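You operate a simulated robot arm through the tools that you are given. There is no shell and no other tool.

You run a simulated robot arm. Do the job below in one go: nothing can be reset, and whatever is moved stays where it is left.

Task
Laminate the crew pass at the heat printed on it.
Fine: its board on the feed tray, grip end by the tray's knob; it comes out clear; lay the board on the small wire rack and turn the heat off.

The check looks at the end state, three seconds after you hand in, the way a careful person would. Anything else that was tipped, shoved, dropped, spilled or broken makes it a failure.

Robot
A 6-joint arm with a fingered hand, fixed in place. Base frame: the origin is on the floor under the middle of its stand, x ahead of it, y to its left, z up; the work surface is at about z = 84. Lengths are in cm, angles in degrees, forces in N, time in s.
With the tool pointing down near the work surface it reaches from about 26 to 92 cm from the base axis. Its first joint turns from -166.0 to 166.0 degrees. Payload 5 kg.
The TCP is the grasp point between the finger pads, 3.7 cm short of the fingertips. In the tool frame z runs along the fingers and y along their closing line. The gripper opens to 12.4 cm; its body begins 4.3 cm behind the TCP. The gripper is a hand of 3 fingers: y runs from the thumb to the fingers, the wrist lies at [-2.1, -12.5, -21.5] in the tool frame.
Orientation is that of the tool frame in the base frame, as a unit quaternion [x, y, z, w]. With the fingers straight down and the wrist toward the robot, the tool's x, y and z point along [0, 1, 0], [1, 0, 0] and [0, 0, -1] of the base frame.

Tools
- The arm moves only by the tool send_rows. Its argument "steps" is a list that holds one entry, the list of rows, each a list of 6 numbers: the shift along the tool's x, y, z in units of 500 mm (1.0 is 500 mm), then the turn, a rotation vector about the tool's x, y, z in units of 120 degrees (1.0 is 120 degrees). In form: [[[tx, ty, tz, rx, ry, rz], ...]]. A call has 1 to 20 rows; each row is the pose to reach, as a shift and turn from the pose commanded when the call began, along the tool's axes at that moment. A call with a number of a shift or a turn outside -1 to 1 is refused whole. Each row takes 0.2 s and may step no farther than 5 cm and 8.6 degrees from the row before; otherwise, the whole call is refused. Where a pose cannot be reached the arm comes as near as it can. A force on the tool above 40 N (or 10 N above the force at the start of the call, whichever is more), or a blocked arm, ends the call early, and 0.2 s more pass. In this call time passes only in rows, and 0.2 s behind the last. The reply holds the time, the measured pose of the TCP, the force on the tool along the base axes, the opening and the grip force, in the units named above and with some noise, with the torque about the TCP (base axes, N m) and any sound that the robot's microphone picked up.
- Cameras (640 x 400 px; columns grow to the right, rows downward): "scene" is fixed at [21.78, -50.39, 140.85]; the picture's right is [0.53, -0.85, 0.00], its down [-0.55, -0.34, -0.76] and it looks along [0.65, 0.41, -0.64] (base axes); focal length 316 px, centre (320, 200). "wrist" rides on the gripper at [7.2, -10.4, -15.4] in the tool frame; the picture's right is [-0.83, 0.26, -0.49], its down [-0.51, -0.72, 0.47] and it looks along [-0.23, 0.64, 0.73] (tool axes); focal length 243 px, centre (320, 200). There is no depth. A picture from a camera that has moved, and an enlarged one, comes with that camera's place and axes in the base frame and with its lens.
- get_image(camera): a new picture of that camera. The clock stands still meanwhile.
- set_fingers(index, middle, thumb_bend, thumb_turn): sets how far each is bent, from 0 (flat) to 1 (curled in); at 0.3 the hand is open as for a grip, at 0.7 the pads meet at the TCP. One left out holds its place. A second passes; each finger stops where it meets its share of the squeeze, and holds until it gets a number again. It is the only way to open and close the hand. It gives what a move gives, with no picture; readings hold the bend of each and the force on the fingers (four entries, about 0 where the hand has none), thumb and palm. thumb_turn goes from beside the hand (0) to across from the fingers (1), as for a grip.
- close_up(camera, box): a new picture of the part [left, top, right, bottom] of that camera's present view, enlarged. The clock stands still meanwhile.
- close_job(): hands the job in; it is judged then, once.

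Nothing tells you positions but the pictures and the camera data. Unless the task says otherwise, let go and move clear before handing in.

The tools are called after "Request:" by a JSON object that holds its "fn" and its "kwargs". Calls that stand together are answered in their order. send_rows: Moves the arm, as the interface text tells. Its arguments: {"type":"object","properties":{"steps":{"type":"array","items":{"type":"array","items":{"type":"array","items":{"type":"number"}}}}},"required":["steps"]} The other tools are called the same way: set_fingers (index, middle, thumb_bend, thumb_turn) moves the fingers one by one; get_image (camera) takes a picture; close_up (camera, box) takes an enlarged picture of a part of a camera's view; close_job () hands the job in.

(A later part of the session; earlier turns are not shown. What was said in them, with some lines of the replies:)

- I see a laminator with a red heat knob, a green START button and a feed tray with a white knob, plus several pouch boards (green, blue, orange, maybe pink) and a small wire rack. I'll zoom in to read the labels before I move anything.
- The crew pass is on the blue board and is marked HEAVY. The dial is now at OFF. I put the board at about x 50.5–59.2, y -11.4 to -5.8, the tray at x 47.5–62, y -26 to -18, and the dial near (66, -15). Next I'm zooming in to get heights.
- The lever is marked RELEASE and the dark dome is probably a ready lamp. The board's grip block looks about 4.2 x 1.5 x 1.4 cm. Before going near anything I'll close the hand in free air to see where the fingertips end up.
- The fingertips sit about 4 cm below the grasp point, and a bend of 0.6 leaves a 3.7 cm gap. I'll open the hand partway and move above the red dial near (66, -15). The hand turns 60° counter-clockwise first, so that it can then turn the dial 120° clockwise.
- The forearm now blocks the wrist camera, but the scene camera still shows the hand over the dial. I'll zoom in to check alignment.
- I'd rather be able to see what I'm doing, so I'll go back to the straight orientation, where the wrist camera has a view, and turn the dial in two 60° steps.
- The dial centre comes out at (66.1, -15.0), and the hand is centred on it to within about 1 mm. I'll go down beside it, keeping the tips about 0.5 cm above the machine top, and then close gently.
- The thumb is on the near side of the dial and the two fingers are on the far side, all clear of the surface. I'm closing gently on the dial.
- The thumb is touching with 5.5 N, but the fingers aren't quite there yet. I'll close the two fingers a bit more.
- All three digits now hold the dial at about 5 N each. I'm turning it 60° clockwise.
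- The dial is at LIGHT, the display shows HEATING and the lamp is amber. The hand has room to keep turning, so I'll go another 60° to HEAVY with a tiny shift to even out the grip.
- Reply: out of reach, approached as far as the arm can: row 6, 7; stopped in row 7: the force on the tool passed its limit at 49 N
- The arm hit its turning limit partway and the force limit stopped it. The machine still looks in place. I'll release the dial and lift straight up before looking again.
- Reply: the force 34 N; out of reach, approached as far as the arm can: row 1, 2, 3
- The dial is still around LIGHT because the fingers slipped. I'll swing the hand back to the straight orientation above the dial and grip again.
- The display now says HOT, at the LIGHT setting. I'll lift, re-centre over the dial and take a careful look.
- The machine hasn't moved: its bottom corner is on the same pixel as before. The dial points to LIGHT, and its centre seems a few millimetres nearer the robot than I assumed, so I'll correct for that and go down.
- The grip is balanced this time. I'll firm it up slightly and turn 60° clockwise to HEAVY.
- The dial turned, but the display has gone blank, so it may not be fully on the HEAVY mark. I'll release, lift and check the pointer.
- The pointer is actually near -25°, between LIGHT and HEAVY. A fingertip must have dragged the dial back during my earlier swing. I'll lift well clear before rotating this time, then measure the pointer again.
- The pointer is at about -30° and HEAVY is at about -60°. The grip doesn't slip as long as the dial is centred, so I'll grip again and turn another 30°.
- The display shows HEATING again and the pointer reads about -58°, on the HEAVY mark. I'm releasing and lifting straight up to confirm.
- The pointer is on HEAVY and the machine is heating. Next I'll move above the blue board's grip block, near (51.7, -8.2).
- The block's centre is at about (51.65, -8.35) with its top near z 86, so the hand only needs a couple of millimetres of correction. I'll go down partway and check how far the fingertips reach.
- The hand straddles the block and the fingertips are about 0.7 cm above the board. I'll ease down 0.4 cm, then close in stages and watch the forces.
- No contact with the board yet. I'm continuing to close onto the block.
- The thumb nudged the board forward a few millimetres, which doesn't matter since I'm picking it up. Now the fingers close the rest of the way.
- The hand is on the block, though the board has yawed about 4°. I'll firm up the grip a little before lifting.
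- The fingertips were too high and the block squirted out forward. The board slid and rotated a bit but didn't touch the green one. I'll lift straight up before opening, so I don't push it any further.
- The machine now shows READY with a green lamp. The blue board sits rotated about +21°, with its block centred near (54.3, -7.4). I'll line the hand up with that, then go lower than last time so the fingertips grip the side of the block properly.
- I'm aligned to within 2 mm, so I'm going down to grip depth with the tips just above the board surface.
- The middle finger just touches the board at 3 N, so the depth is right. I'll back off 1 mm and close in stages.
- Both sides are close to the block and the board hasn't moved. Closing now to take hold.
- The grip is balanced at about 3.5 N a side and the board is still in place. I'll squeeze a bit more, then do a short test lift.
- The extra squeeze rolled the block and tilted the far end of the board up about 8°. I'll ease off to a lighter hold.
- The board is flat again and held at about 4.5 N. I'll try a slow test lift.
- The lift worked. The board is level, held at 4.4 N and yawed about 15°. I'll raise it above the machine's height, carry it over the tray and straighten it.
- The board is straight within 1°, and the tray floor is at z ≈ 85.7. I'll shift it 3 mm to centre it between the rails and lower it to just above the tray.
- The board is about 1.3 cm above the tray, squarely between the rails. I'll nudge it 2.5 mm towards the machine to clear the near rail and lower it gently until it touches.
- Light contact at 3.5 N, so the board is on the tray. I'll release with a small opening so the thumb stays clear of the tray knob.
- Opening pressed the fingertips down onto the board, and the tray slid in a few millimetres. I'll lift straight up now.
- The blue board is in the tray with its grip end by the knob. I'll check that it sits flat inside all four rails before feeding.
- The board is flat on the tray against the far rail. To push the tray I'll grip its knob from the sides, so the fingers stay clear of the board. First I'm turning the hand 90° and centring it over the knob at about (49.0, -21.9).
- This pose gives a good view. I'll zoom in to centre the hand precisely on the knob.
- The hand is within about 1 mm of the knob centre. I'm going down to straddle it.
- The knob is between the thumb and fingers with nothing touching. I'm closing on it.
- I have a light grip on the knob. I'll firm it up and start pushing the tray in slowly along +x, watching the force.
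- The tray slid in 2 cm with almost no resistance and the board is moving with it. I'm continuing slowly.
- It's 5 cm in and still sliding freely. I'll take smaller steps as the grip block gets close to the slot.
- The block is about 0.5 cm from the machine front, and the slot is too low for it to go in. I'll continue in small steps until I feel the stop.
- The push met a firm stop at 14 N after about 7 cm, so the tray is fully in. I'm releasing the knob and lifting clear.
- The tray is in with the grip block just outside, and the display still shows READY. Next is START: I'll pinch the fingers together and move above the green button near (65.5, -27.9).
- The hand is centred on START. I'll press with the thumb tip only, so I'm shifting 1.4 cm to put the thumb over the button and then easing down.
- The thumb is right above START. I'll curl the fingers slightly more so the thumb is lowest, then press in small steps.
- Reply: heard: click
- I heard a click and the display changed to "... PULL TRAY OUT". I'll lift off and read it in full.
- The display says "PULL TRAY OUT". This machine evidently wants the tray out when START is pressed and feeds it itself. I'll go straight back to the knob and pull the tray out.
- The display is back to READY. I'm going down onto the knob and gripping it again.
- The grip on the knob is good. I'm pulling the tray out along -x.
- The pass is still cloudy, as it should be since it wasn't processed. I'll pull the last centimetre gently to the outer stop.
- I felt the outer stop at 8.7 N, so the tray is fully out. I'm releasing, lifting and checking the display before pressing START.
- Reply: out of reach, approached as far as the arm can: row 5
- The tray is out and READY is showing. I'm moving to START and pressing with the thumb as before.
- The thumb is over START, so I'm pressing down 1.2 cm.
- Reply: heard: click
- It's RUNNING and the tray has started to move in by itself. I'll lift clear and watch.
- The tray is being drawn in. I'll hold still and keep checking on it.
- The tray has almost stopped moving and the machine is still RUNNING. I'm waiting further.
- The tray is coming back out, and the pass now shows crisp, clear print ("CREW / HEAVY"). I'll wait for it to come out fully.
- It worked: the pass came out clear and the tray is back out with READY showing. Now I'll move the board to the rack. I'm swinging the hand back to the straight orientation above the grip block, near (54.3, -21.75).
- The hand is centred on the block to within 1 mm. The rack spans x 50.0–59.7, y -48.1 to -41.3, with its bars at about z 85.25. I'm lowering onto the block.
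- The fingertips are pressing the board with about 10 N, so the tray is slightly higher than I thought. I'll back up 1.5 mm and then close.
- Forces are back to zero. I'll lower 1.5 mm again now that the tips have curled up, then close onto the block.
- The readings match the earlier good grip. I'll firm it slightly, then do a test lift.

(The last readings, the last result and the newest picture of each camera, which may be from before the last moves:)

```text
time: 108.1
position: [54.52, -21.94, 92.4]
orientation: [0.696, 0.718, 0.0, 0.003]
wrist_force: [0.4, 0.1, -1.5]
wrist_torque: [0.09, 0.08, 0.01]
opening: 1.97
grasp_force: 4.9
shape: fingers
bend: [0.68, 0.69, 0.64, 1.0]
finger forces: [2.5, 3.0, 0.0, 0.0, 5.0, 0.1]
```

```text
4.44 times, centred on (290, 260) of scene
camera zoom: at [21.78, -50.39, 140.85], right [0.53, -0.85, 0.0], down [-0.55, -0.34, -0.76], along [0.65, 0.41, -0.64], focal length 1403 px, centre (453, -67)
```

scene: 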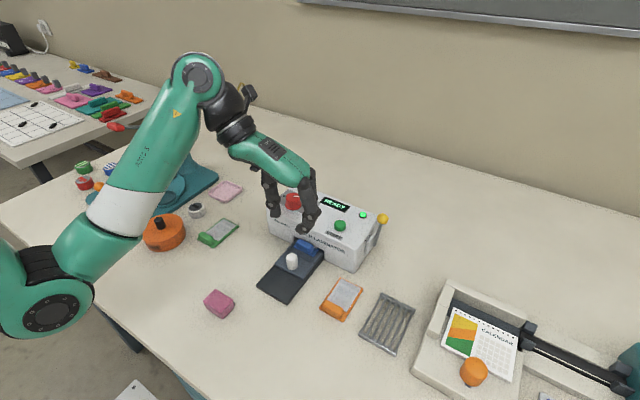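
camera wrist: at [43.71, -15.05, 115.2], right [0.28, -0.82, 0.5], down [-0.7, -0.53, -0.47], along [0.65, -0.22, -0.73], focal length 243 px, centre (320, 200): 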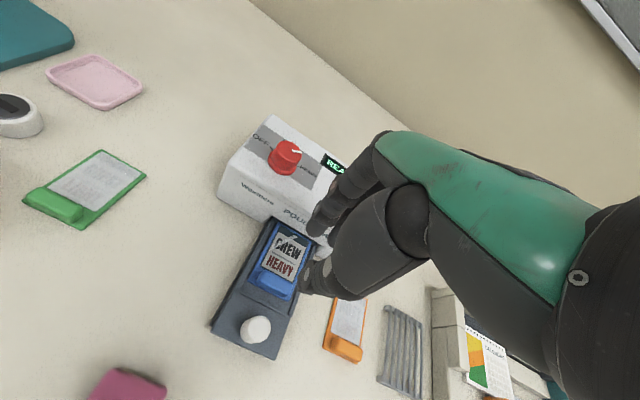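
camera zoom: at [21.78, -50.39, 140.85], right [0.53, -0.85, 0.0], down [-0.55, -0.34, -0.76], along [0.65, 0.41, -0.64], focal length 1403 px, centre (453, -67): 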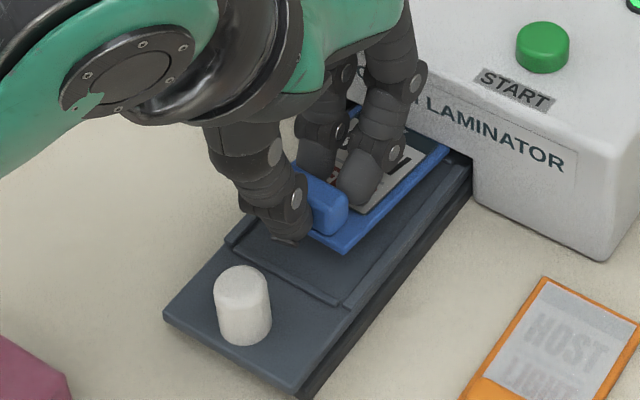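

The near end lifted but the far edge is caught just under the machine's front panel. I'll lower back down, slide the board 0.8 cm towards the robot to clear the slot, and then lift.

Request:
{"fn": "send_rows", "kwargs": {"steps": [[[0, 0, 0.01, 0, 0, 0], [0, 0, 0.02, 0, 0, 0], [0, 0, 0.028, 0, 0, 0], [0, -0.004, 0.03, 0, 0, 0], [0, -0.009, 0.03, 0, 0, 0], [0, -0.014, 0.03, 0, 0, 0], [0, -0.017, 0.03, 0, 0, 0]]]}}

Request:
{"fn": "close_up", "kwargs": {"camera": "wrist", "box": [220, 170, 380, 330]}}

Request:
{"fn": "close_up", "kwargs": {"camera": "scene", "box": [250, 215, 330, 305]}}

```text
time: 109.7
position: [53.66, -21.99, 90.85]
orientation: [0.697, 0.717, 0.0, 0.004]
wrist_force: [-0.2, 0.5, -1.0]
wrist_torque: [0.0, -0.01, -0.01]
opening: 1.99
grasp_force: 4.9
shape: fingers
bend: [0.68, 0.69, 0.64, 1.0]
finger forces: [2.4, 2.7, 0.0, 0.0, 4.9, 0.0]
```

```text
2.50 times, centred on (300, 250) of wrist
camera zoom: at [42.96, -15.09, 106.16], right [0.28, -0.82, 0.5], down [-0.7, -0.53, -0.47], along [0.65, -0.22, -0.73], focal length 606 px, centre (370, 75)
```

zoom: 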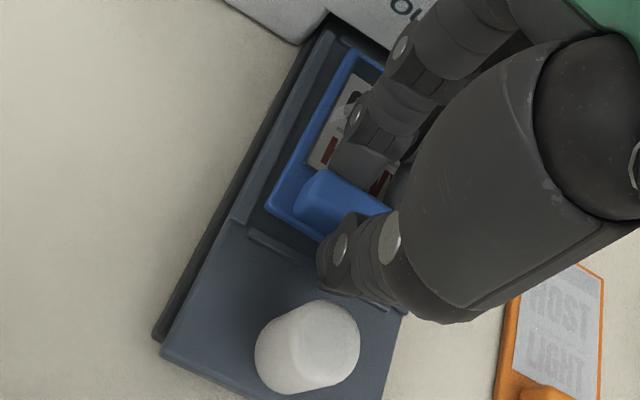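

```text
4.44 times, centred on (290, 260) of scene
camera zoom: at [21.78, -50.39, 140.85], right [0.53, -0.85, 0.0], down [-0.55, -0.34, -0.76], along [0.65, 0.41, -0.64], focal length 1403 px, centre (453, -67)
```

zoom: 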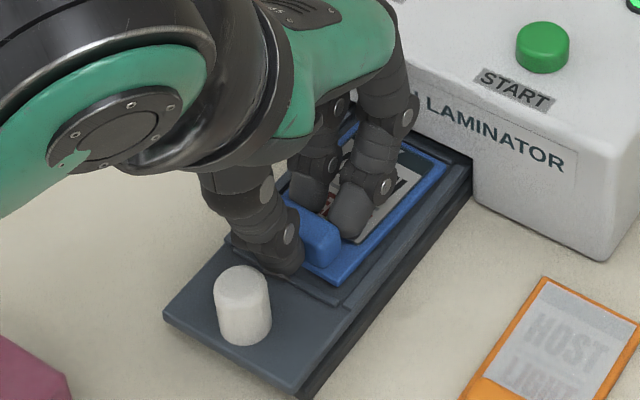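

The board is out of the slot, still gripped and level. I'm lifting.

Request:
{"fn": "send_rows", "kwargs": {"steps": [[[0, 0, -0.008, 0, 0, 0], [0, 0, -0.02, 0, 0, 0], [0, 0, -0.036, 0, 0, 0], [0, 0, -0.056, 0, 0, 0]]]}}

Request:
{"fn": "close_up", "kwargs": {"camera": "wrist", "box": [220, 170, 380, 330]}}

Request:
{"fn": "close_up", "kwargs": {"camera": "scene", "box": [250, 215, 330, 305]}}

```text
time: 110.7
position: [53.68, -21.93, 93.78]
orientation: [0.697, 0.717, 0.001, 0.003]
wrist_force: [0.7, -0.6, 0.6]
wrist_torque: [0.03, -0.03, 0.04]
opening: 1.98
grasp_force: 5.1
shape: fingers
bend: [0.68, 0.69, 0.64, 1.0]
finger forces: [2.3, 2.7, 0.0, 0.0, 4.9, 0.1]
```

```text
2.50 times, centred on (300, 250) of wrist
camera zoom: at [42.92, -15.09, 108.98], right [0.28, -0.82, 0.5], down [-0.7, -0.53, -0.47], along [0.65, -0.22, -0.73], focal length 606 px, centre (370, 75)
```

zoom: 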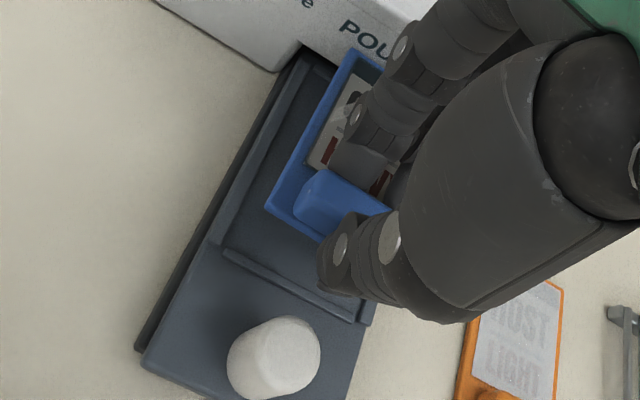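

```text
4.44 times, centred on (290, 260) of scene
camera zoom: at [21.78, -50.39, 140.85], right [0.53, -0.85, 0.0], down [-0.55, -0.34, -0.76], along [0.65, 0.41, -0.64], focal length 1403 px, centre (453, -67)
```

zoom: 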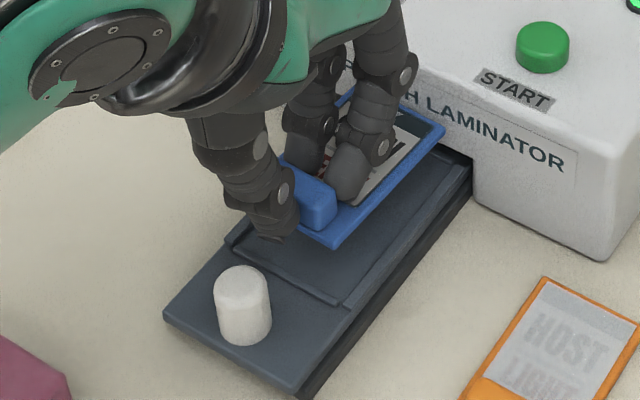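

The board is level and held at about 5 N, yawed -2.5°. I'm raising it and carrying it over to the rack centre at (54.85, -44.7), straightening it on the way.

Request:
{"fn": "send_rows", "kwargs": {"steps": [[[0, 0, -0.02, 0, 0, 0], [0, 0, -0.05, 0, 0, 0], [0, 0, -0.085, 0, 0, 0], [0, 0, -0.112, 0, 0, 0], [-0.01, -0.001, -0.126, 0, 0, 0], [-0.035, -0.004, -0.128, 0, 0, -0.002], [-0.075, -0.008, -0.128, 0, 0, -0.004], [-0.125, -0.0135, -0.128, 0, 0, -0.006], [-0.18, -0.0195, -0.128, 0, 0, -0.009], [-0.24, -0.026, -0.128, 0, 0, -0.012], [-0.3, -0.0325, -0.128, 0, 0, -0.015], [-0.35, -0.038, -0.128, 0, 0, -0.018], [-0.395, -0.0428, -0.128, 0, 0, -0.02], [-0.428, -0.0464, -0.128, 0, 0, -0.021], [-0.447, -0.0485, -0.128, 0, 0, -0.021], [-0.4528, -0.0491, -0.128, 0, 0, -0.021]]]}}

Request:
{"fn": "get_image", "kwargs": {"camera": "wrist"}}

Request:
{"fn": "get_image", "kwargs": {"camera": "scene"}}

```text
time: 114.1
position: [51.96, -44.66, 100.18]
orientation: [0.681, 0.733, 0.001, 0.003]
wrist_force: [-0.1, 0.4, -0.5]
wrist_torque: [0.02, 0.01, 0.01]
opening: 1.96
grasp_force: 4.7
shape: fingers
bend: [0.68, 0.69, 0.64, 1.0]
finger forces: [2.3, 2.6, 0.0, 0.1, 4.8, 0.1]
```

```text
taken
camera wrist: at [40.84, -38.24, 115.45], right [0.32, -0.81, 0.5], down [-0.68, -0.56, -0.47], along [0.66, -0.19, -0.73], focal length 243 px, centre (320, 200)
```

wrist: 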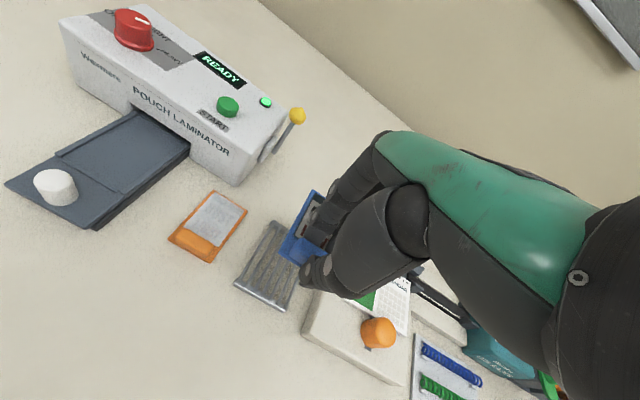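

```text
taken
```

scene: 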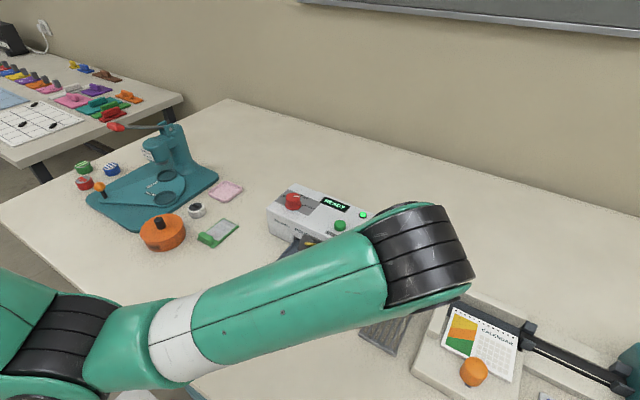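

The board is over the rack. The arm blocks the scene camera here, so I'll use the wrist camera to check alignment.

Request:
{"fn": "close_up", "kwargs": {"camera": "wrist", "box": [210, 170, 370, 330]}}

```text
2.50 times, centred on (290, 250) of wrist
camera zoom: at [40.84, -38.24, 115.45], right [0.32, -0.81, 0.5], down [-0.68, -0.56, -0.47], along [0.66, -0.19, -0.73], focal length 606 px, centre (395, 75)
```

zoom: 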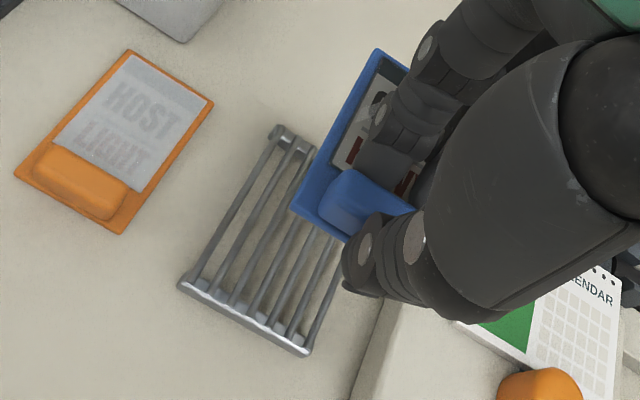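

The board is centred on the rack, with about 0.6 cm margin all round. I'm lowering to just above the bars.

Request:
{"fn": "send_rows", "kwargs": {"steps": [[[0, 0, 0.03, 0, 0, 0], [0, 0, 0.07, 0, 0, 0], [0, 0, 0.11, 0, 0, 0], [0, 0, 0.145, 0, 0, 0], [0, 0, 0.17, 0, 0, 0], [0, 0, 0.184, 0, 0, 0], [0, 0, 0.19, 0, 0, 0]]]}}

Request:
{"fn": "close_up", "kwargs": {"camera": "wrist", "box": [210, 150, 390, 330]}}

Request:
{"fn": "get_image", "kwargs": {"camera": "scene"}}

```text
time: 115.7
position: [51.79, -44.7, 90.57]
orientation: [0.681, 0.733, 0.0, 0.003]
wrist_force: [-0.4, -0.1, -0.2]
wrist_torque: [0.02, -0.01, -0.01]
opening: 1.97
grasp_force: 5.0
shape: fingers
bend: [0.68, 0.69, 0.64, 1.0]
finger forces: [2.2, 2.5, 0.0, 0.1, 4.8, 0.0]
```

```text
2.22 times, centred on (300, 240) of wrist
camera zoom: at [40.84, -38.29, 105.88], right [0.32, -0.81, 0.5], down [-0.68, -0.56, -0.47], along [0.66, -0.19, -0.73], focal length 539 px, centre (364, 111)
```

zoom: 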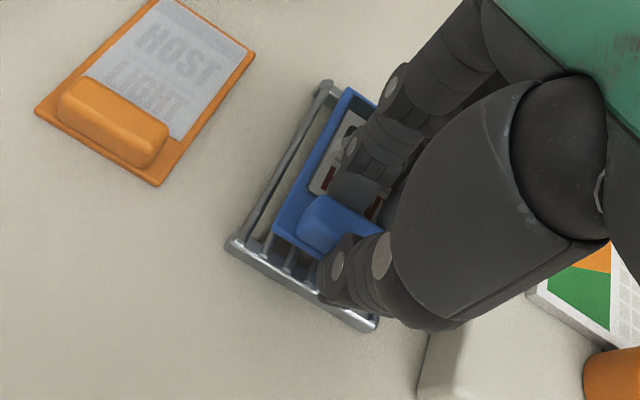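

```text
taken
```

scene: 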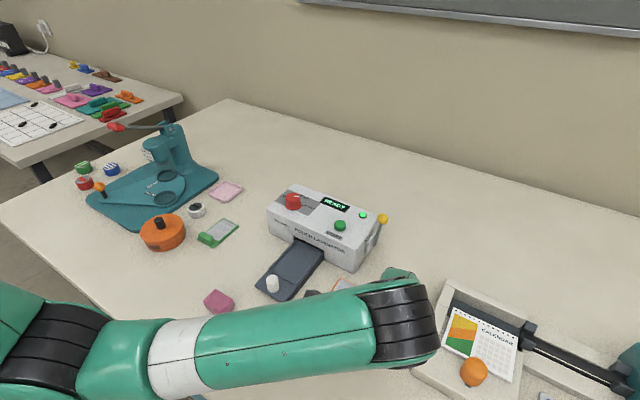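

It's aligned over the rack, so I'll lower gently to contact.

Request:
{"fn": "send_rows", "kwargs": {"steps": [[[0, 0, 0.004, 0, 0, 0], [0, 0, 0.008, 0, 0, 0]]]}}

Request:
{"fn": "send_rows", "kwargs": {"steps": [[[0, 0, 0.003, 0, 0, 0]]]}}

```text
time: 116.3
position: [51.86, -44.67, 90.15]
orientation: [0.68, 0.733, 0.0, 0.003]
wrist_force: [-0.1, -0.6, 0.1]
wrist_torque: [0.0, 0.0, 0.0]
opening: 1.95
grasp_force: 5.0
shape: fingers
bend: [0.68, 0.69, 0.64, 1.0]
finger forces: [2.3, 2.6, 0.0, 0.1, 4.8, 0.1]
```

```text
time: 116.7
position: [51.89, -44.78, 90.07]
orientation: [0.681, 0.733, 0.001, 0.003]
wrist_force: [-0.2, 0.1, -0.6]
wrist_torque: [-0.01, 0.01, 0.01]
opening: 1.97
grasp_force: 4.8
shape: fingers
bend: [0.68, 0.69, 0.64, 1.0]
finger forces: [2.2, 2.7, 0.0, 0.0, 4.9, 0.0]
```

Request:
{"fn": "send_rows", "kwargs": {"steps": [[[0, 0, 0.003, 0, 0, 0]]]}}

Request:
{"fn": "send_rows", "kwargs": {"steps": [[[0, 0, 0.002, 0, 0, 0]]]}}

Request:
{"fn": "close_up", "kwargs": {"camera": "wrist", "box": [210, 150, 390, 330]}}

```text
time: 117.1
position: [51.94, -44.68, 90.02]
orientation: [0.681, 0.733, 0.001, 0.003]
wrist_force: [-1.3, -1.0, 3.0]
wrist_torque: [0.06, 0.0, 0.0]
opening: 1.96
grasp_force: 4.7
shape: fingers
bend: [0.68, 0.69, 0.64, 1.0]
finger forces: [2.4, 2.6, 0.0, 0.0, 5.2, 0.1]
```

```text
time: 117.5
position: [51.9, -44.69, 89.96]
orientation: [0.681, 0.733, 0.001, 0.003]
wrist_force: [-0.1, 0.9, 6.2]
wrist_torque: [-0.04, 0.07, 0.01]
opening: 1.94
grasp_force: 5.7
shape: fingers
bend: [0.68, 0.69, 0.64, 1.0]
finger forces: [2.5, 2.8, 0.1, 0.0, 6.0, 0.1]
```

```text
2.22 times, centred on (300, 240) of wrist
camera zoom: at [40.83, -38.29, 105.18], right [0.32, -0.81, 0.5], down [-0.68, -0.56, -0.47], along [0.66, -0.19, -0.73], focal length 539 px, centre (364, 111)
```

zoom: 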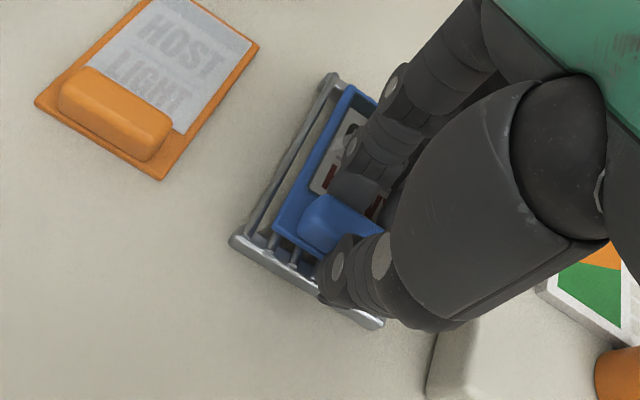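

The board is resting on the rack at 6 N. I'll relieve the pressure slightly and then release thumb first, so nothing gets pushed.

Request:
{"fn": "send_rows", "kwargs": {"steps": [[[0, 0, -0.002, 0, 0, 0]]]}}

Request:
{"fn": "set_fingers", "kwargs": {"thumb_bend": 0.6, "index": 0.68, "middle": 0.69}}

Request:
{"fn": "close_up", "kwargs": {"camera": "wrist", "box": [210, 150, 390, 330]}}

```text
time: 117.9
position: [51.96, -44.76, 90.01]
orientation: [0.68, 0.733, 0.001, 0.003]
wrist_force: [0.6, -2.1, 3.2]
wrist_torque: [-0.02, -0.01, 0.02]
opening: 1.96
grasp_force: 6.0
shape: fingers
bend: [0.68, 0.69, 0.64, 1.0]
finger forces: [2.8, 3.1, 0.0, 0.0, 5.0, 0.0]
```

```text
time: 118.9
position: [51.81, -44.7, 90.09]
orientation: [0.68, 0.733, 0.001, 0.003]
wrist_force: [0.2, -0.3, -0.9]
wrist_torque: [-0.04, 0.04, 0.01]
opening: 2.44
grasp_force: 0.2
shape: fingers
bend: [0.68, 0.69, 0.6, 1.0]
finger forces: [0.1, 0.0, 0.0, 0.0, 0.0, 0.0]
```

```text
2.22 times, centred on (300, 240) of wrist
camera zoom: at [40.83, -38.28, 105.24], right [0.32, -0.81, 0.5], down [-0.68, -0.56, -0.47], along [0.66, -0.19, -0.73], focal length 539 px, centre (364, 111)
```

zoom: 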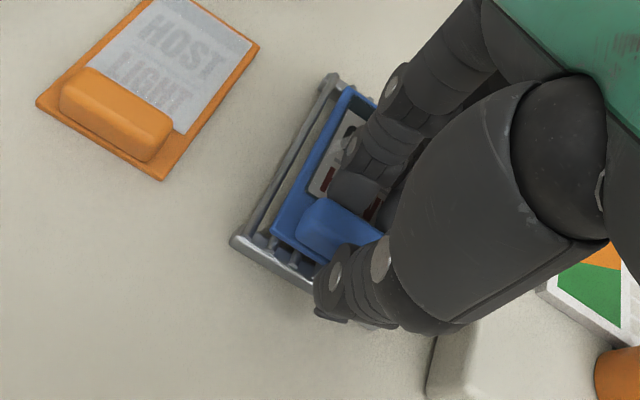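

It's released with zero force on every digit. I'm lifting straight up.

Request:
{"fn": "send_rows", "kwargs": {"steps": [[[0, 0, -0.006, 0, 0, 0], [0, 0, -0.016, 0, 0, 0], [0, 0, -0.036, 0, 0, 0], [0, 0, -0.066, 0, 0, 0], [0, 0, -0.12, 0, 0, 0], [0, 0, -0.19, 0, 0, 0], [0, 0, -0.26, 0, 0, 0]]]}}

Request:
{"fn": "close_up", "kwargs": {"camera": "wrist", "box": [190, 150, 390, 350]}}

```text
time: 120.5
position: [51.76, -44.66, 102.97]
orientation: [0.681, 0.733, 0.0, 0.001]
wrist_force: [0.3, -0.4, 0.0]
wrist_torque: [-0.02, 0.02, -0.02]
opening: 2.46
grasp_force: 0.0
shape: fingers
bend: [0.68, 0.69, 0.6, 1.0]
finger forces: [0.0, 0.0, 0.1, 0.1, 0.0, 0.0]
```

```text
2.00 times, centred on (290, 250) of wrist
camera zoom: at [40.75, -38.29, 118.24], right [0.32, -0.81, 0.5], down [-0.68, -0.56, -0.47], along [0.66, -0.19, -0.73], focal length 485 px, centre (380, 100)
```

zoom: 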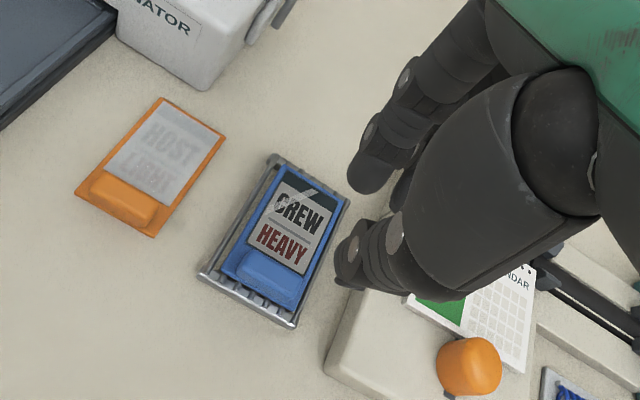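

The laminated board is lying squarely on the wire rack. Last job is turning the heat off: I'm moving above the dial at (65.75, -15.0) with the hand pre-turned +60°.

Request:
{"fn": "set_fingers", "kwargs": {"index": 0.5, "middle": 0.5, "thumb_bend": 0.5}}

Request:
{"fn": "send_rows", "kwargs": {"steps": [[[0.02, 0.011, -0.03, 0, 0, 0.03], [0.06, 0.034, -0.06, 0, 0, 0.085], [0.115, 0.065, -0.08, 0, 0, 0.14], [0.175, 0.099, -0.08, 0, 0, 0.195], [0.235, 0.133, -0.08, 0, 0, 0.25], [0.295, 0.167, -0.08, 0, 0, 0.305], [0.355, 0.201, -0.08, 0, 0, 0.36], [0.415, 0.235, -0.08, 0, 0, 0.415], [0.475, 0.269, -0.08, 0, 0, 0.465], [0.525, 0.298, -0.07, 0, 0, 0.505], [0.558, 0.3165, -0.06, 0, 0, 0.535], [0.571, 0.3237, -0.06, 0, 0, 0.535]]]}}

Request:
{"fn": "get_image", "kwargs": {"camera": "wrist"}}

Request:
{"fn": "get_image", "kwargs": {"camera": "scene"}}

```text
time: 121.5
position: [51.69, -44.75, 102.94]
orientation: [0.68, 0.733, 0.001, 0.003]
wrist_force: [1.1, -0.6, -0.4]
wrist_torque: [-0.03, 0.01, 0.0]
opening: 6.69
grasp_force: 0.1
shape: fingers
bend: [0.5, 0.5, 0.5, 1.0]
finger forces: [0.0, 0.0, 0.1, 0.1, 0.1, 0.0]
```

```text
time: 124.1
position: [65.87, -15.0, 105.97]
orientation: [0.966, 0.259, 0.002, 0.002]
wrist_force: [0.4, -0.5, -0.5]
wrist_torque: [-0.04, 0.01, 0.01]
opening: 6.7
grasp_force: 0.1
shape: fingers
bend: [0.5, 0.5, 0.5, 1.0]
finger forces: [0.1, 0.0, 0.0, 0.0, 0.1, 0.0]
```

```text
taken
camera wrist: at [66.82, -2.42, 121.24], right [-0.59, -0.64, 0.49], down [-0.8, 0.37, -0.48], along [0.12, -0.67, -0.73], focal length 243 px, centre (320, 200)
```

wrist: 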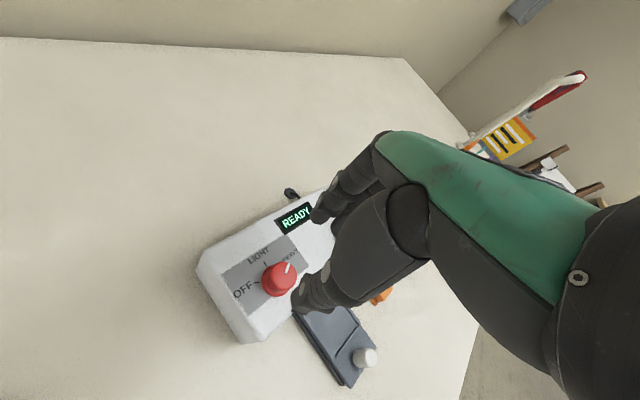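

```text
taken
```

scene: 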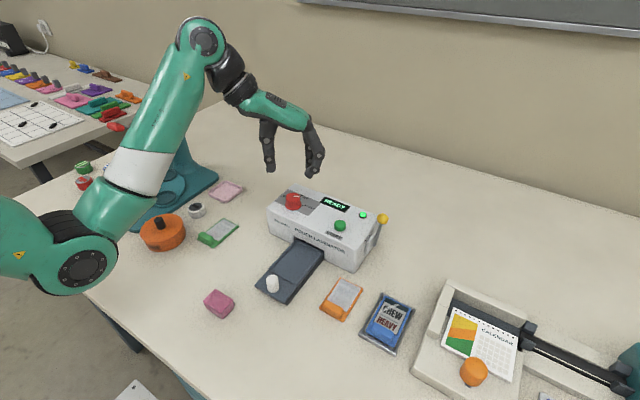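

The hand is centred over the dial at +60°. I'm lowering and gripping it as before.

Request:
{"fn": "send_rows", "kwargs": {"steps": [[[0, 0, 0.05, 0, 0, 0], [0, 0, 0.1, 0, 0, 0], [0, 0, 0.14, 0, 0, 0], [0, 0, 0.165, 0, 0, 0], [0, 0, 0.172, 0, 0, 0]]]}}

Request:
{"fn": "close_up", "kwargs": {"camera": "scene", "box": [255, 140, 375, 245]}}

Request:
{"fn": "close_up", "kwargs": {"camera": "wrist", "box": [200, 150, 400, 330]}}

```text
time: 125.3
position: [65.92, -15.08, 97.38]
orientation: [0.966, 0.259, 0.002, 0.002]
wrist_force: [0.5, 0.1, 0.6]
wrist_torque: [0.02, -0.03, 0.02]
opening: 6.71
grasp_force: 0.0
shape: fingers
bend: [0.5, 0.5, 0.5, 1.0]
finger forces: [0.1, 0.1, 0.0, 0.0, 0.0, 0.0]
```

```text
3.81 times, centred on (315, 192) of scene
camera zoom: at [21.78, -50.39, 140.85], right [0.53, -0.85, 0.0], down [-0.55, -0.34, -0.76], along [0.65, 0.41, -0.64], focal length 1202 px, centre (339, 229)
```

zoom: 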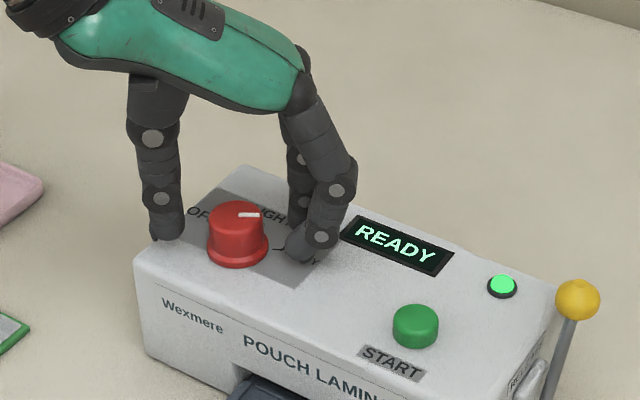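

```text
2.22 times, centred on (300, 240) of wrist
camera zoom: at [66.86, -2.4, 112.63], right [-0.59, -0.64, 0.49], down [-0.8, 0.37, -0.48], along [0.12, -0.67, -0.73], focal length 539 px, centre (364, 111)
```

zoom: 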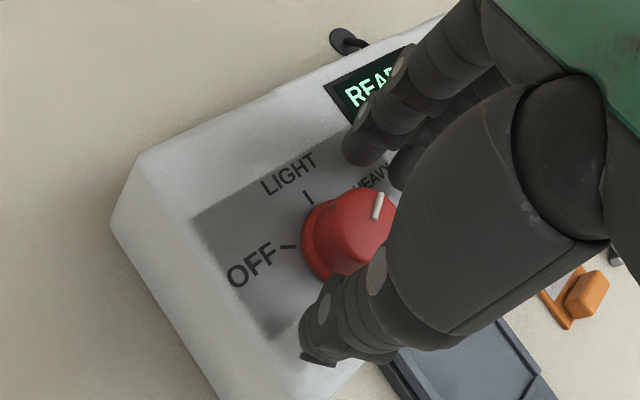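

Request:
{"fn": "set_fingers", "kwargs": {"index": 0.68, "middle": 0.69, "thumb_bend": 0.67}}

Request:
{"fn": "send_rows", "kwargs": {"steps": [[[0, 0, 0, 0, 0, -0.0625], [0, 0, 0, 0, 0, -0.125], [0, 0, 0, 0, 0, -0.1875], [0, 0, 0, 0, 0, -0.25], [0, 0, 0, 0, 0, -0.3125], [0, 0, 0, 0, 0, -0.375], [0, 0, 0, 0, 0, -0.4375], [0, 0, 0, 0, 0, -0.5]]]}}

Request:
{"fn": "close_up", "kwargs": {"camera": "scene", "box": [255, 140, 375, 245]}}

Request:
{"fn": "close_up", "kwargs": {"camera": "wrist", "box": [200, 150, 400, 330]}}

```text
time: 126.3
position: [65.88, -15.12, 97.27]
orientation: [0.966, 0.259, 0.002, 0.002]
wrist_force: [2.5, -5.9, -2.0]
wrist_torque: [-0.2, -0.08, 0.01]
opening: 3.27
grasp_force: 9.4
shape: fingers
bend: [0.62, 0.64, 0.62, 1.0]
finger forces: [6.2, 6.5, 0.0, 0.1, 6.4, 0.1]
```

```text
time: 128.1
position: [65.91, -15.03, 97.45]
orientation: [0.707, 0.707, 0.001, 0.003]
wrist_force: [0.4, 0.7, -0.4]
wrist_torque: [-0.02, 0.05, 0.01]
opening: 3.27
grasp_force: 9.2
shape: fingers
bend: [0.63, 0.66, 0.62, 1.0]
finger forces: [4.8, 4.7, 0.0, 0.0, 9.6, 0.0]
```

```text
3.81 times, centred on (315, 192) of scene
camera zoom: at [21.78, -50.39, 140.85], right [0.53, -0.85, 0.0], down [-0.55, -0.34, -0.76], along [0.65, 0.41, -0.64], focal length 1202 px, centre (339, 229)
```

zoom: 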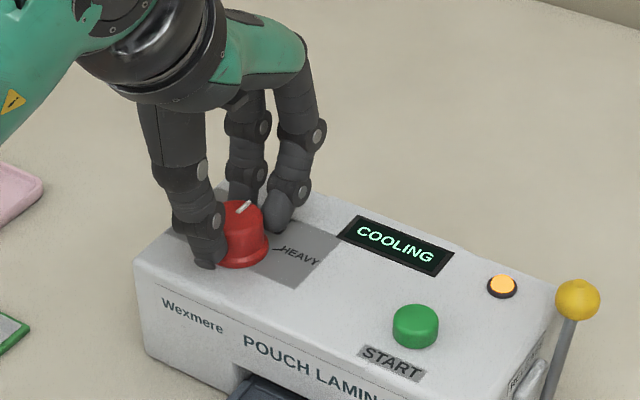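

```text
2.22 times, centred on (300, 240) of wrist
camera zoom: at [55.38, -7.82, 112.61], right [0.26, -0.83, 0.5], down [-0.72, -0.51, -0.47], along [0.64, -0.23, -0.73], focal length 539 px, centre (364, 111)
```

zoom: 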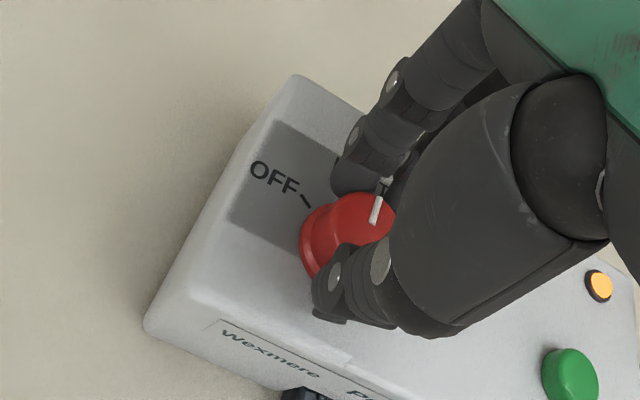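

The dial is at LIGHT (COOLING) with a solid grip. I'm continuing another 60° counter-clockwise to OFF, an orientation I've already reached here.

Request:
{"fn": "send_rows", "kwargs": {"steps": [[[0, 0, 0, 0, 0, -0.0625], [0, 0, 0, 0, 0, -0.125], [0, 0, 0, 0, 0, -0.1875], [0, 0, 0, 0, 0, -0.25], [0, 0, 0, 0, 0, -0.3125], [0, 0, 0, 0, 0, -0.375], [0, 0, 0, 0, 0, -0.4375], [0, 0, 0, 0, 0, -0.5]]]}}

Request:
{"fn": "close_up", "kwargs": {"camera": "scene", "box": [255, 140, 375, 245]}}

Request:
{"fn": "get_image", "kwargs": {"camera": "scene"}}

```text
time: 129.9
position: [66.01, -15.12, 97.34]
orientation: [0.259, 0.966, -0.001, 0.003]
wrist_force: [-5.0, 4.3, 0.3]
wrist_torque: [0.1, 0.19, -0.04]
opening: 3.25
grasp_force: 9.1
shape: fingers
bend: [0.63, 0.66, 0.62, 1.0]
finger forces: [6.6, 3.3, 0.0, 0.0, 8.4, 0.0]
```

```text
3.81 times, centred on (315, 192) of scene
camera zoom: at [21.78, -50.39, 140.85], right [0.53, -0.85, 0.0], down [-0.55, -0.34, -0.76], along [0.65, 0.41, -0.64], focal length 1202 px, centre (339, 229)
```

zoom: 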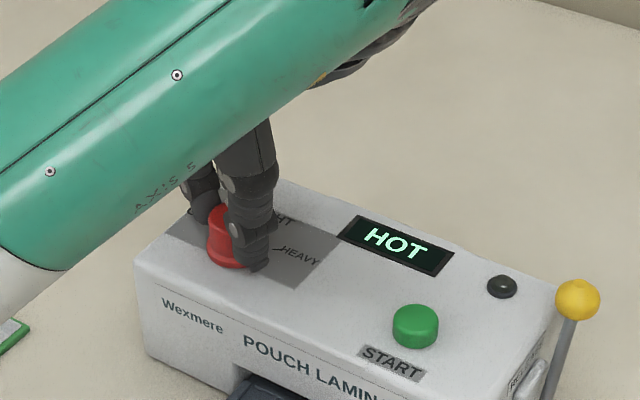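

```text
taken
```

scene: 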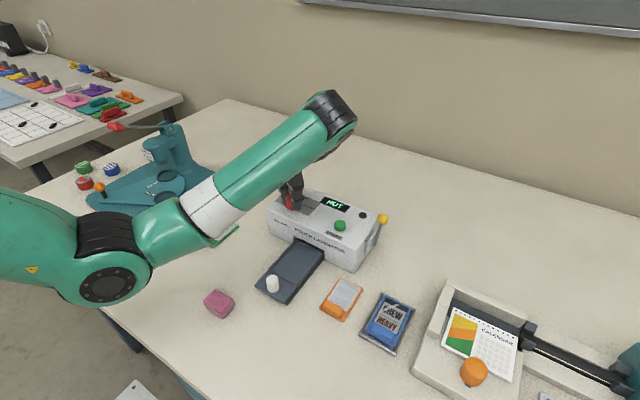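

The display says HOT with the lamp out, meaning the heat is off and it's just cooling down. I'll release, lift well clear, rotate back and confirm the pointer.

Request:
{"fn": "set_fingers", "kwargs": {"index": 0.5, "middle": 0.5, "thumb_bend": 0.5}}

Request:
{"fn": "send_rows", "kwargs": {"steps": [[[0, 0, -0.04, 0, 0, 0], [0, 0, -0.09, 0, 0, 0], [0, 0, -0.14, 0, 0, 0], [0, 0, -0.19, 0, 0, 0], [0, 0, -0.24, 0, 0, 0]]]}}

Request:
{"fn": "send_rows", "kwargs": {"steps": [[[0, 0, 0, 0, 0, 0.0625], [0, 0, 0, 0, 0, 0.125], [0, 0, 0, 0, 0, 0.1875], [0, 0, 0, 0, 0, 0.25], [0, 0, 0, 0, 0, 0.3125], [0, 0, 0, 0, 0, 0.375], [0, 0, 0, 0, 0, 0.4375], [0, 0, 0, 0, 0, 0.5]]]}}

Request:
{"fn": "close_up", "kwargs": {"camera": "scene", "box": [265, 180, 375, 240]}}

Request:
{"fn": "get_image", "kwargs": {"camera": "wrist"}}

Request:
{"fn": "get_image", "kwargs": {"camera": "scene"}}

```text
time: 130.9
position: [66.01, -15.02, 97.38]
orientation: [0.259, 0.966, -0.001, 0.003]
wrist_force: [-0.3, 0.6, -0.8]
wrist_torque: [0.02, -0.01, -0.01]
opening: 6.68
grasp_force: 0.0
shape: fingers
bend: [0.5, 0.5, 0.5, 1.0]
finger forces: [0.1, 0.1, 0.1, 0.0, 0.1, 0.1]
```

```text
time: 132.1
position: [67.33, -14.82, 107.98]
orientation: [0.261, 0.965, 0.001, 0.005]
wrist_force: [-0.6, -0.2, -0.7]
wrist_torque: [-0.01, -0.01, 0.01]
opening: 6.68
grasp_force: 0.1
shape: fingers
bend: [0.5, 0.5, 0.5, 1.0]
finger forces: [0.0, 0.0, 0.0, 0.0, 0.1, 0.0]
out of reach, approached as far as the arm can: row 4, 5
```

```text
time: 133.9
position: [67.39, -14.8, 107.95]
orientation: [0.708, 0.706, 0.001, 0.004]
wrist_force: [0.3, 0.4, 0.5]
wrist_torque: [0.0, -0.02, -0.03]
opening: 6.72
grasp_force: 0.0
shape: fingers
bend: [0.5, 0.5, 0.5, 1.0]
finger forces: [0.0, 0.1, 0.0, 0.0, 0.1, 0.1]
```

```text
5.82 times, centred on (320, 210) of scene
camera zoom: at [21.78, -50.39, 140.85], right [0.53, -0.85, 0.0], down [-0.55, -0.34, -0.76], along [0.65, 0.41, -0.64], focal length 1836 px, centre (320, 142)
```

zoom: 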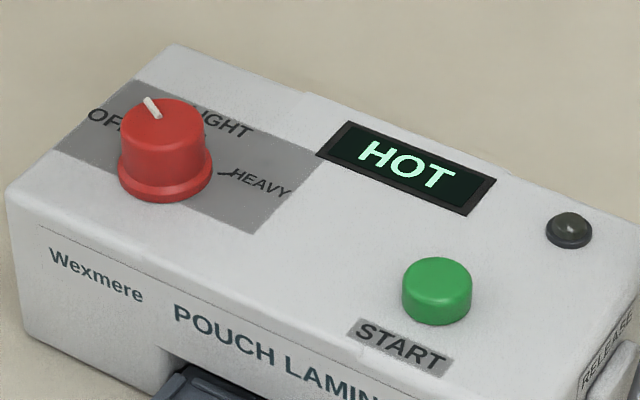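

```text
taken
camera wrist: at [56.87, -7.59, 123.2], right [0.26, -0.83, 0.5], down [-0.72, -0.51, -0.47], along [0.64, -0.24, -0.73], focal length 243 px, centre (320, 200)
```

wrist: 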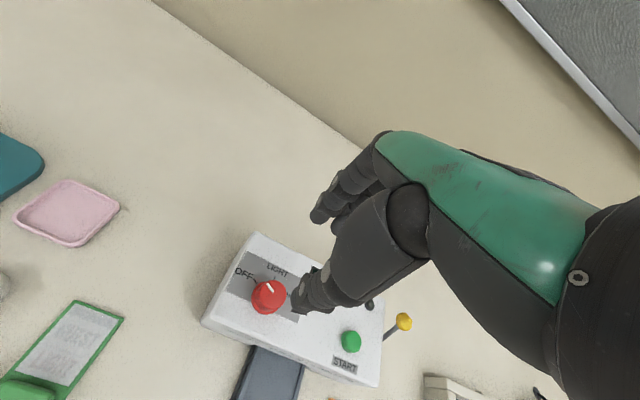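

```text
taken
```

scene: 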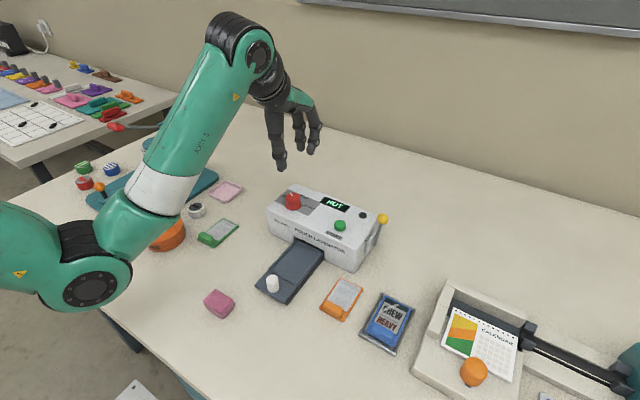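

The pointer is back at about 60° (OFF) and the lamp is dark. I'll do a final close check of the dial, rack and other items.

Request:
{"fn": "close_up", "kwargs": {"camera": "wrist", "box": [210, 230, 310, 330]}}

Request:
{"fn": "close_up", "kwargs": {"camera": "scene", "box": [350, 280, 425, 360]}}

Request:
{"fn": "close_up", "kwargs": {"camera": "scene", "box": [180, 180, 380, 320]}}

```text
4.00 times, centred on (260, 280) of wrist
camera zoom: at [56.87, -7.59, 123.2], right [0.26, -0.83, 0.5], down [-0.72, -0.51, -0.47], along [0.64, -0.24, -0.73], focal length 970 px, centre (560, -120)
```

zoom: 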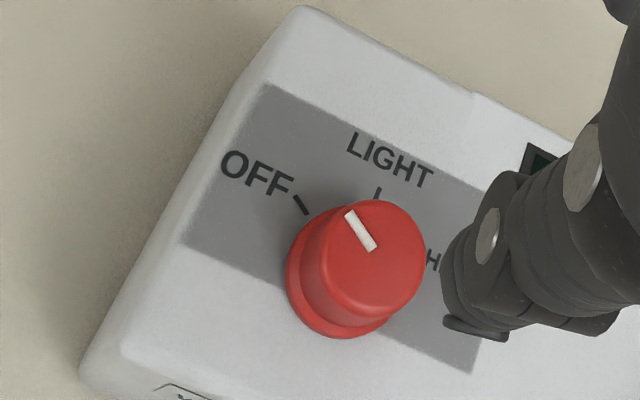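

```text
5.00 times, centred on (388, 320) of scene
camera zoom: at [21.78, -50.39, 140.85], right [0.53, -0.85, 0.0], down [-0.55, -0.34, -0.76], along [0.65, 0.41, -0.64], focal length 1578 px, centre (-18, -400)
```

zoom: 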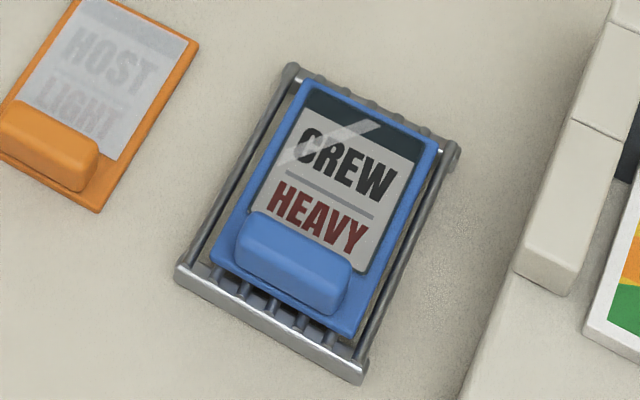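

```text
2.86 times, centred on (280, 250) of scene
camera zoom: at [21.78, -50.39, 140.85], right [0.53, -0.85, 0.0], down [-0.55, -0.34, -0.76], along [0.65, 0.41, -0.64], focal length 902 px, centre (434, 57)
```

zoom: 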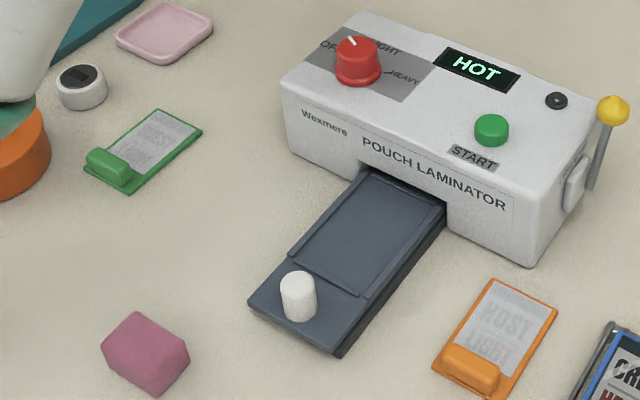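

The crew pass is laminated clear at HEAVY and its board is lying flat on the wire rack. The dial reads OFF with the lamp dark; HOT on the display is just leftover heat. The green and orange boards, the machine, the tray and everything else are where they started, and the hand is open and clear, so I'm handing in.

Request:
{"fn": "close_job", "kwargs": {}}

```text
The job is handed in.
```

The crew pass is laminated at HEAVY, the heat printed on it, and it came out clear. Its board is lying flat on the small wire rack, and the dial is back at OFF. The display still says HOT, but the lamp is dark, so that is leftover heat. I have handed the job in and don't have the check's result.

A few things went less smoothly than planned:

- **First grip on the board:** the board slipped out of the fingers and slid a couple of centimetres. The wrist view showed a gap to the green board, which looked unmoved.
- **Heat dial:** the hand reached its turning limit partway and pressed on the dial at 49 N before stopping. The machine did not move, and I set HEAVY in shorter turns.
- **Feeding:** I first pushed the tray in by hand, and the machine showed "PULL TRAY OUT". I pulled the tray back out and pressed START, and the machine then fed the board itself.
- **Taking the board off the tray:** its far edge caught under the machine's front panel. I lowered it, slid it clear and lifted it away.

In the last pictures the other boards, the tray and the machine looked as they did at the start. The hand was open and clear.
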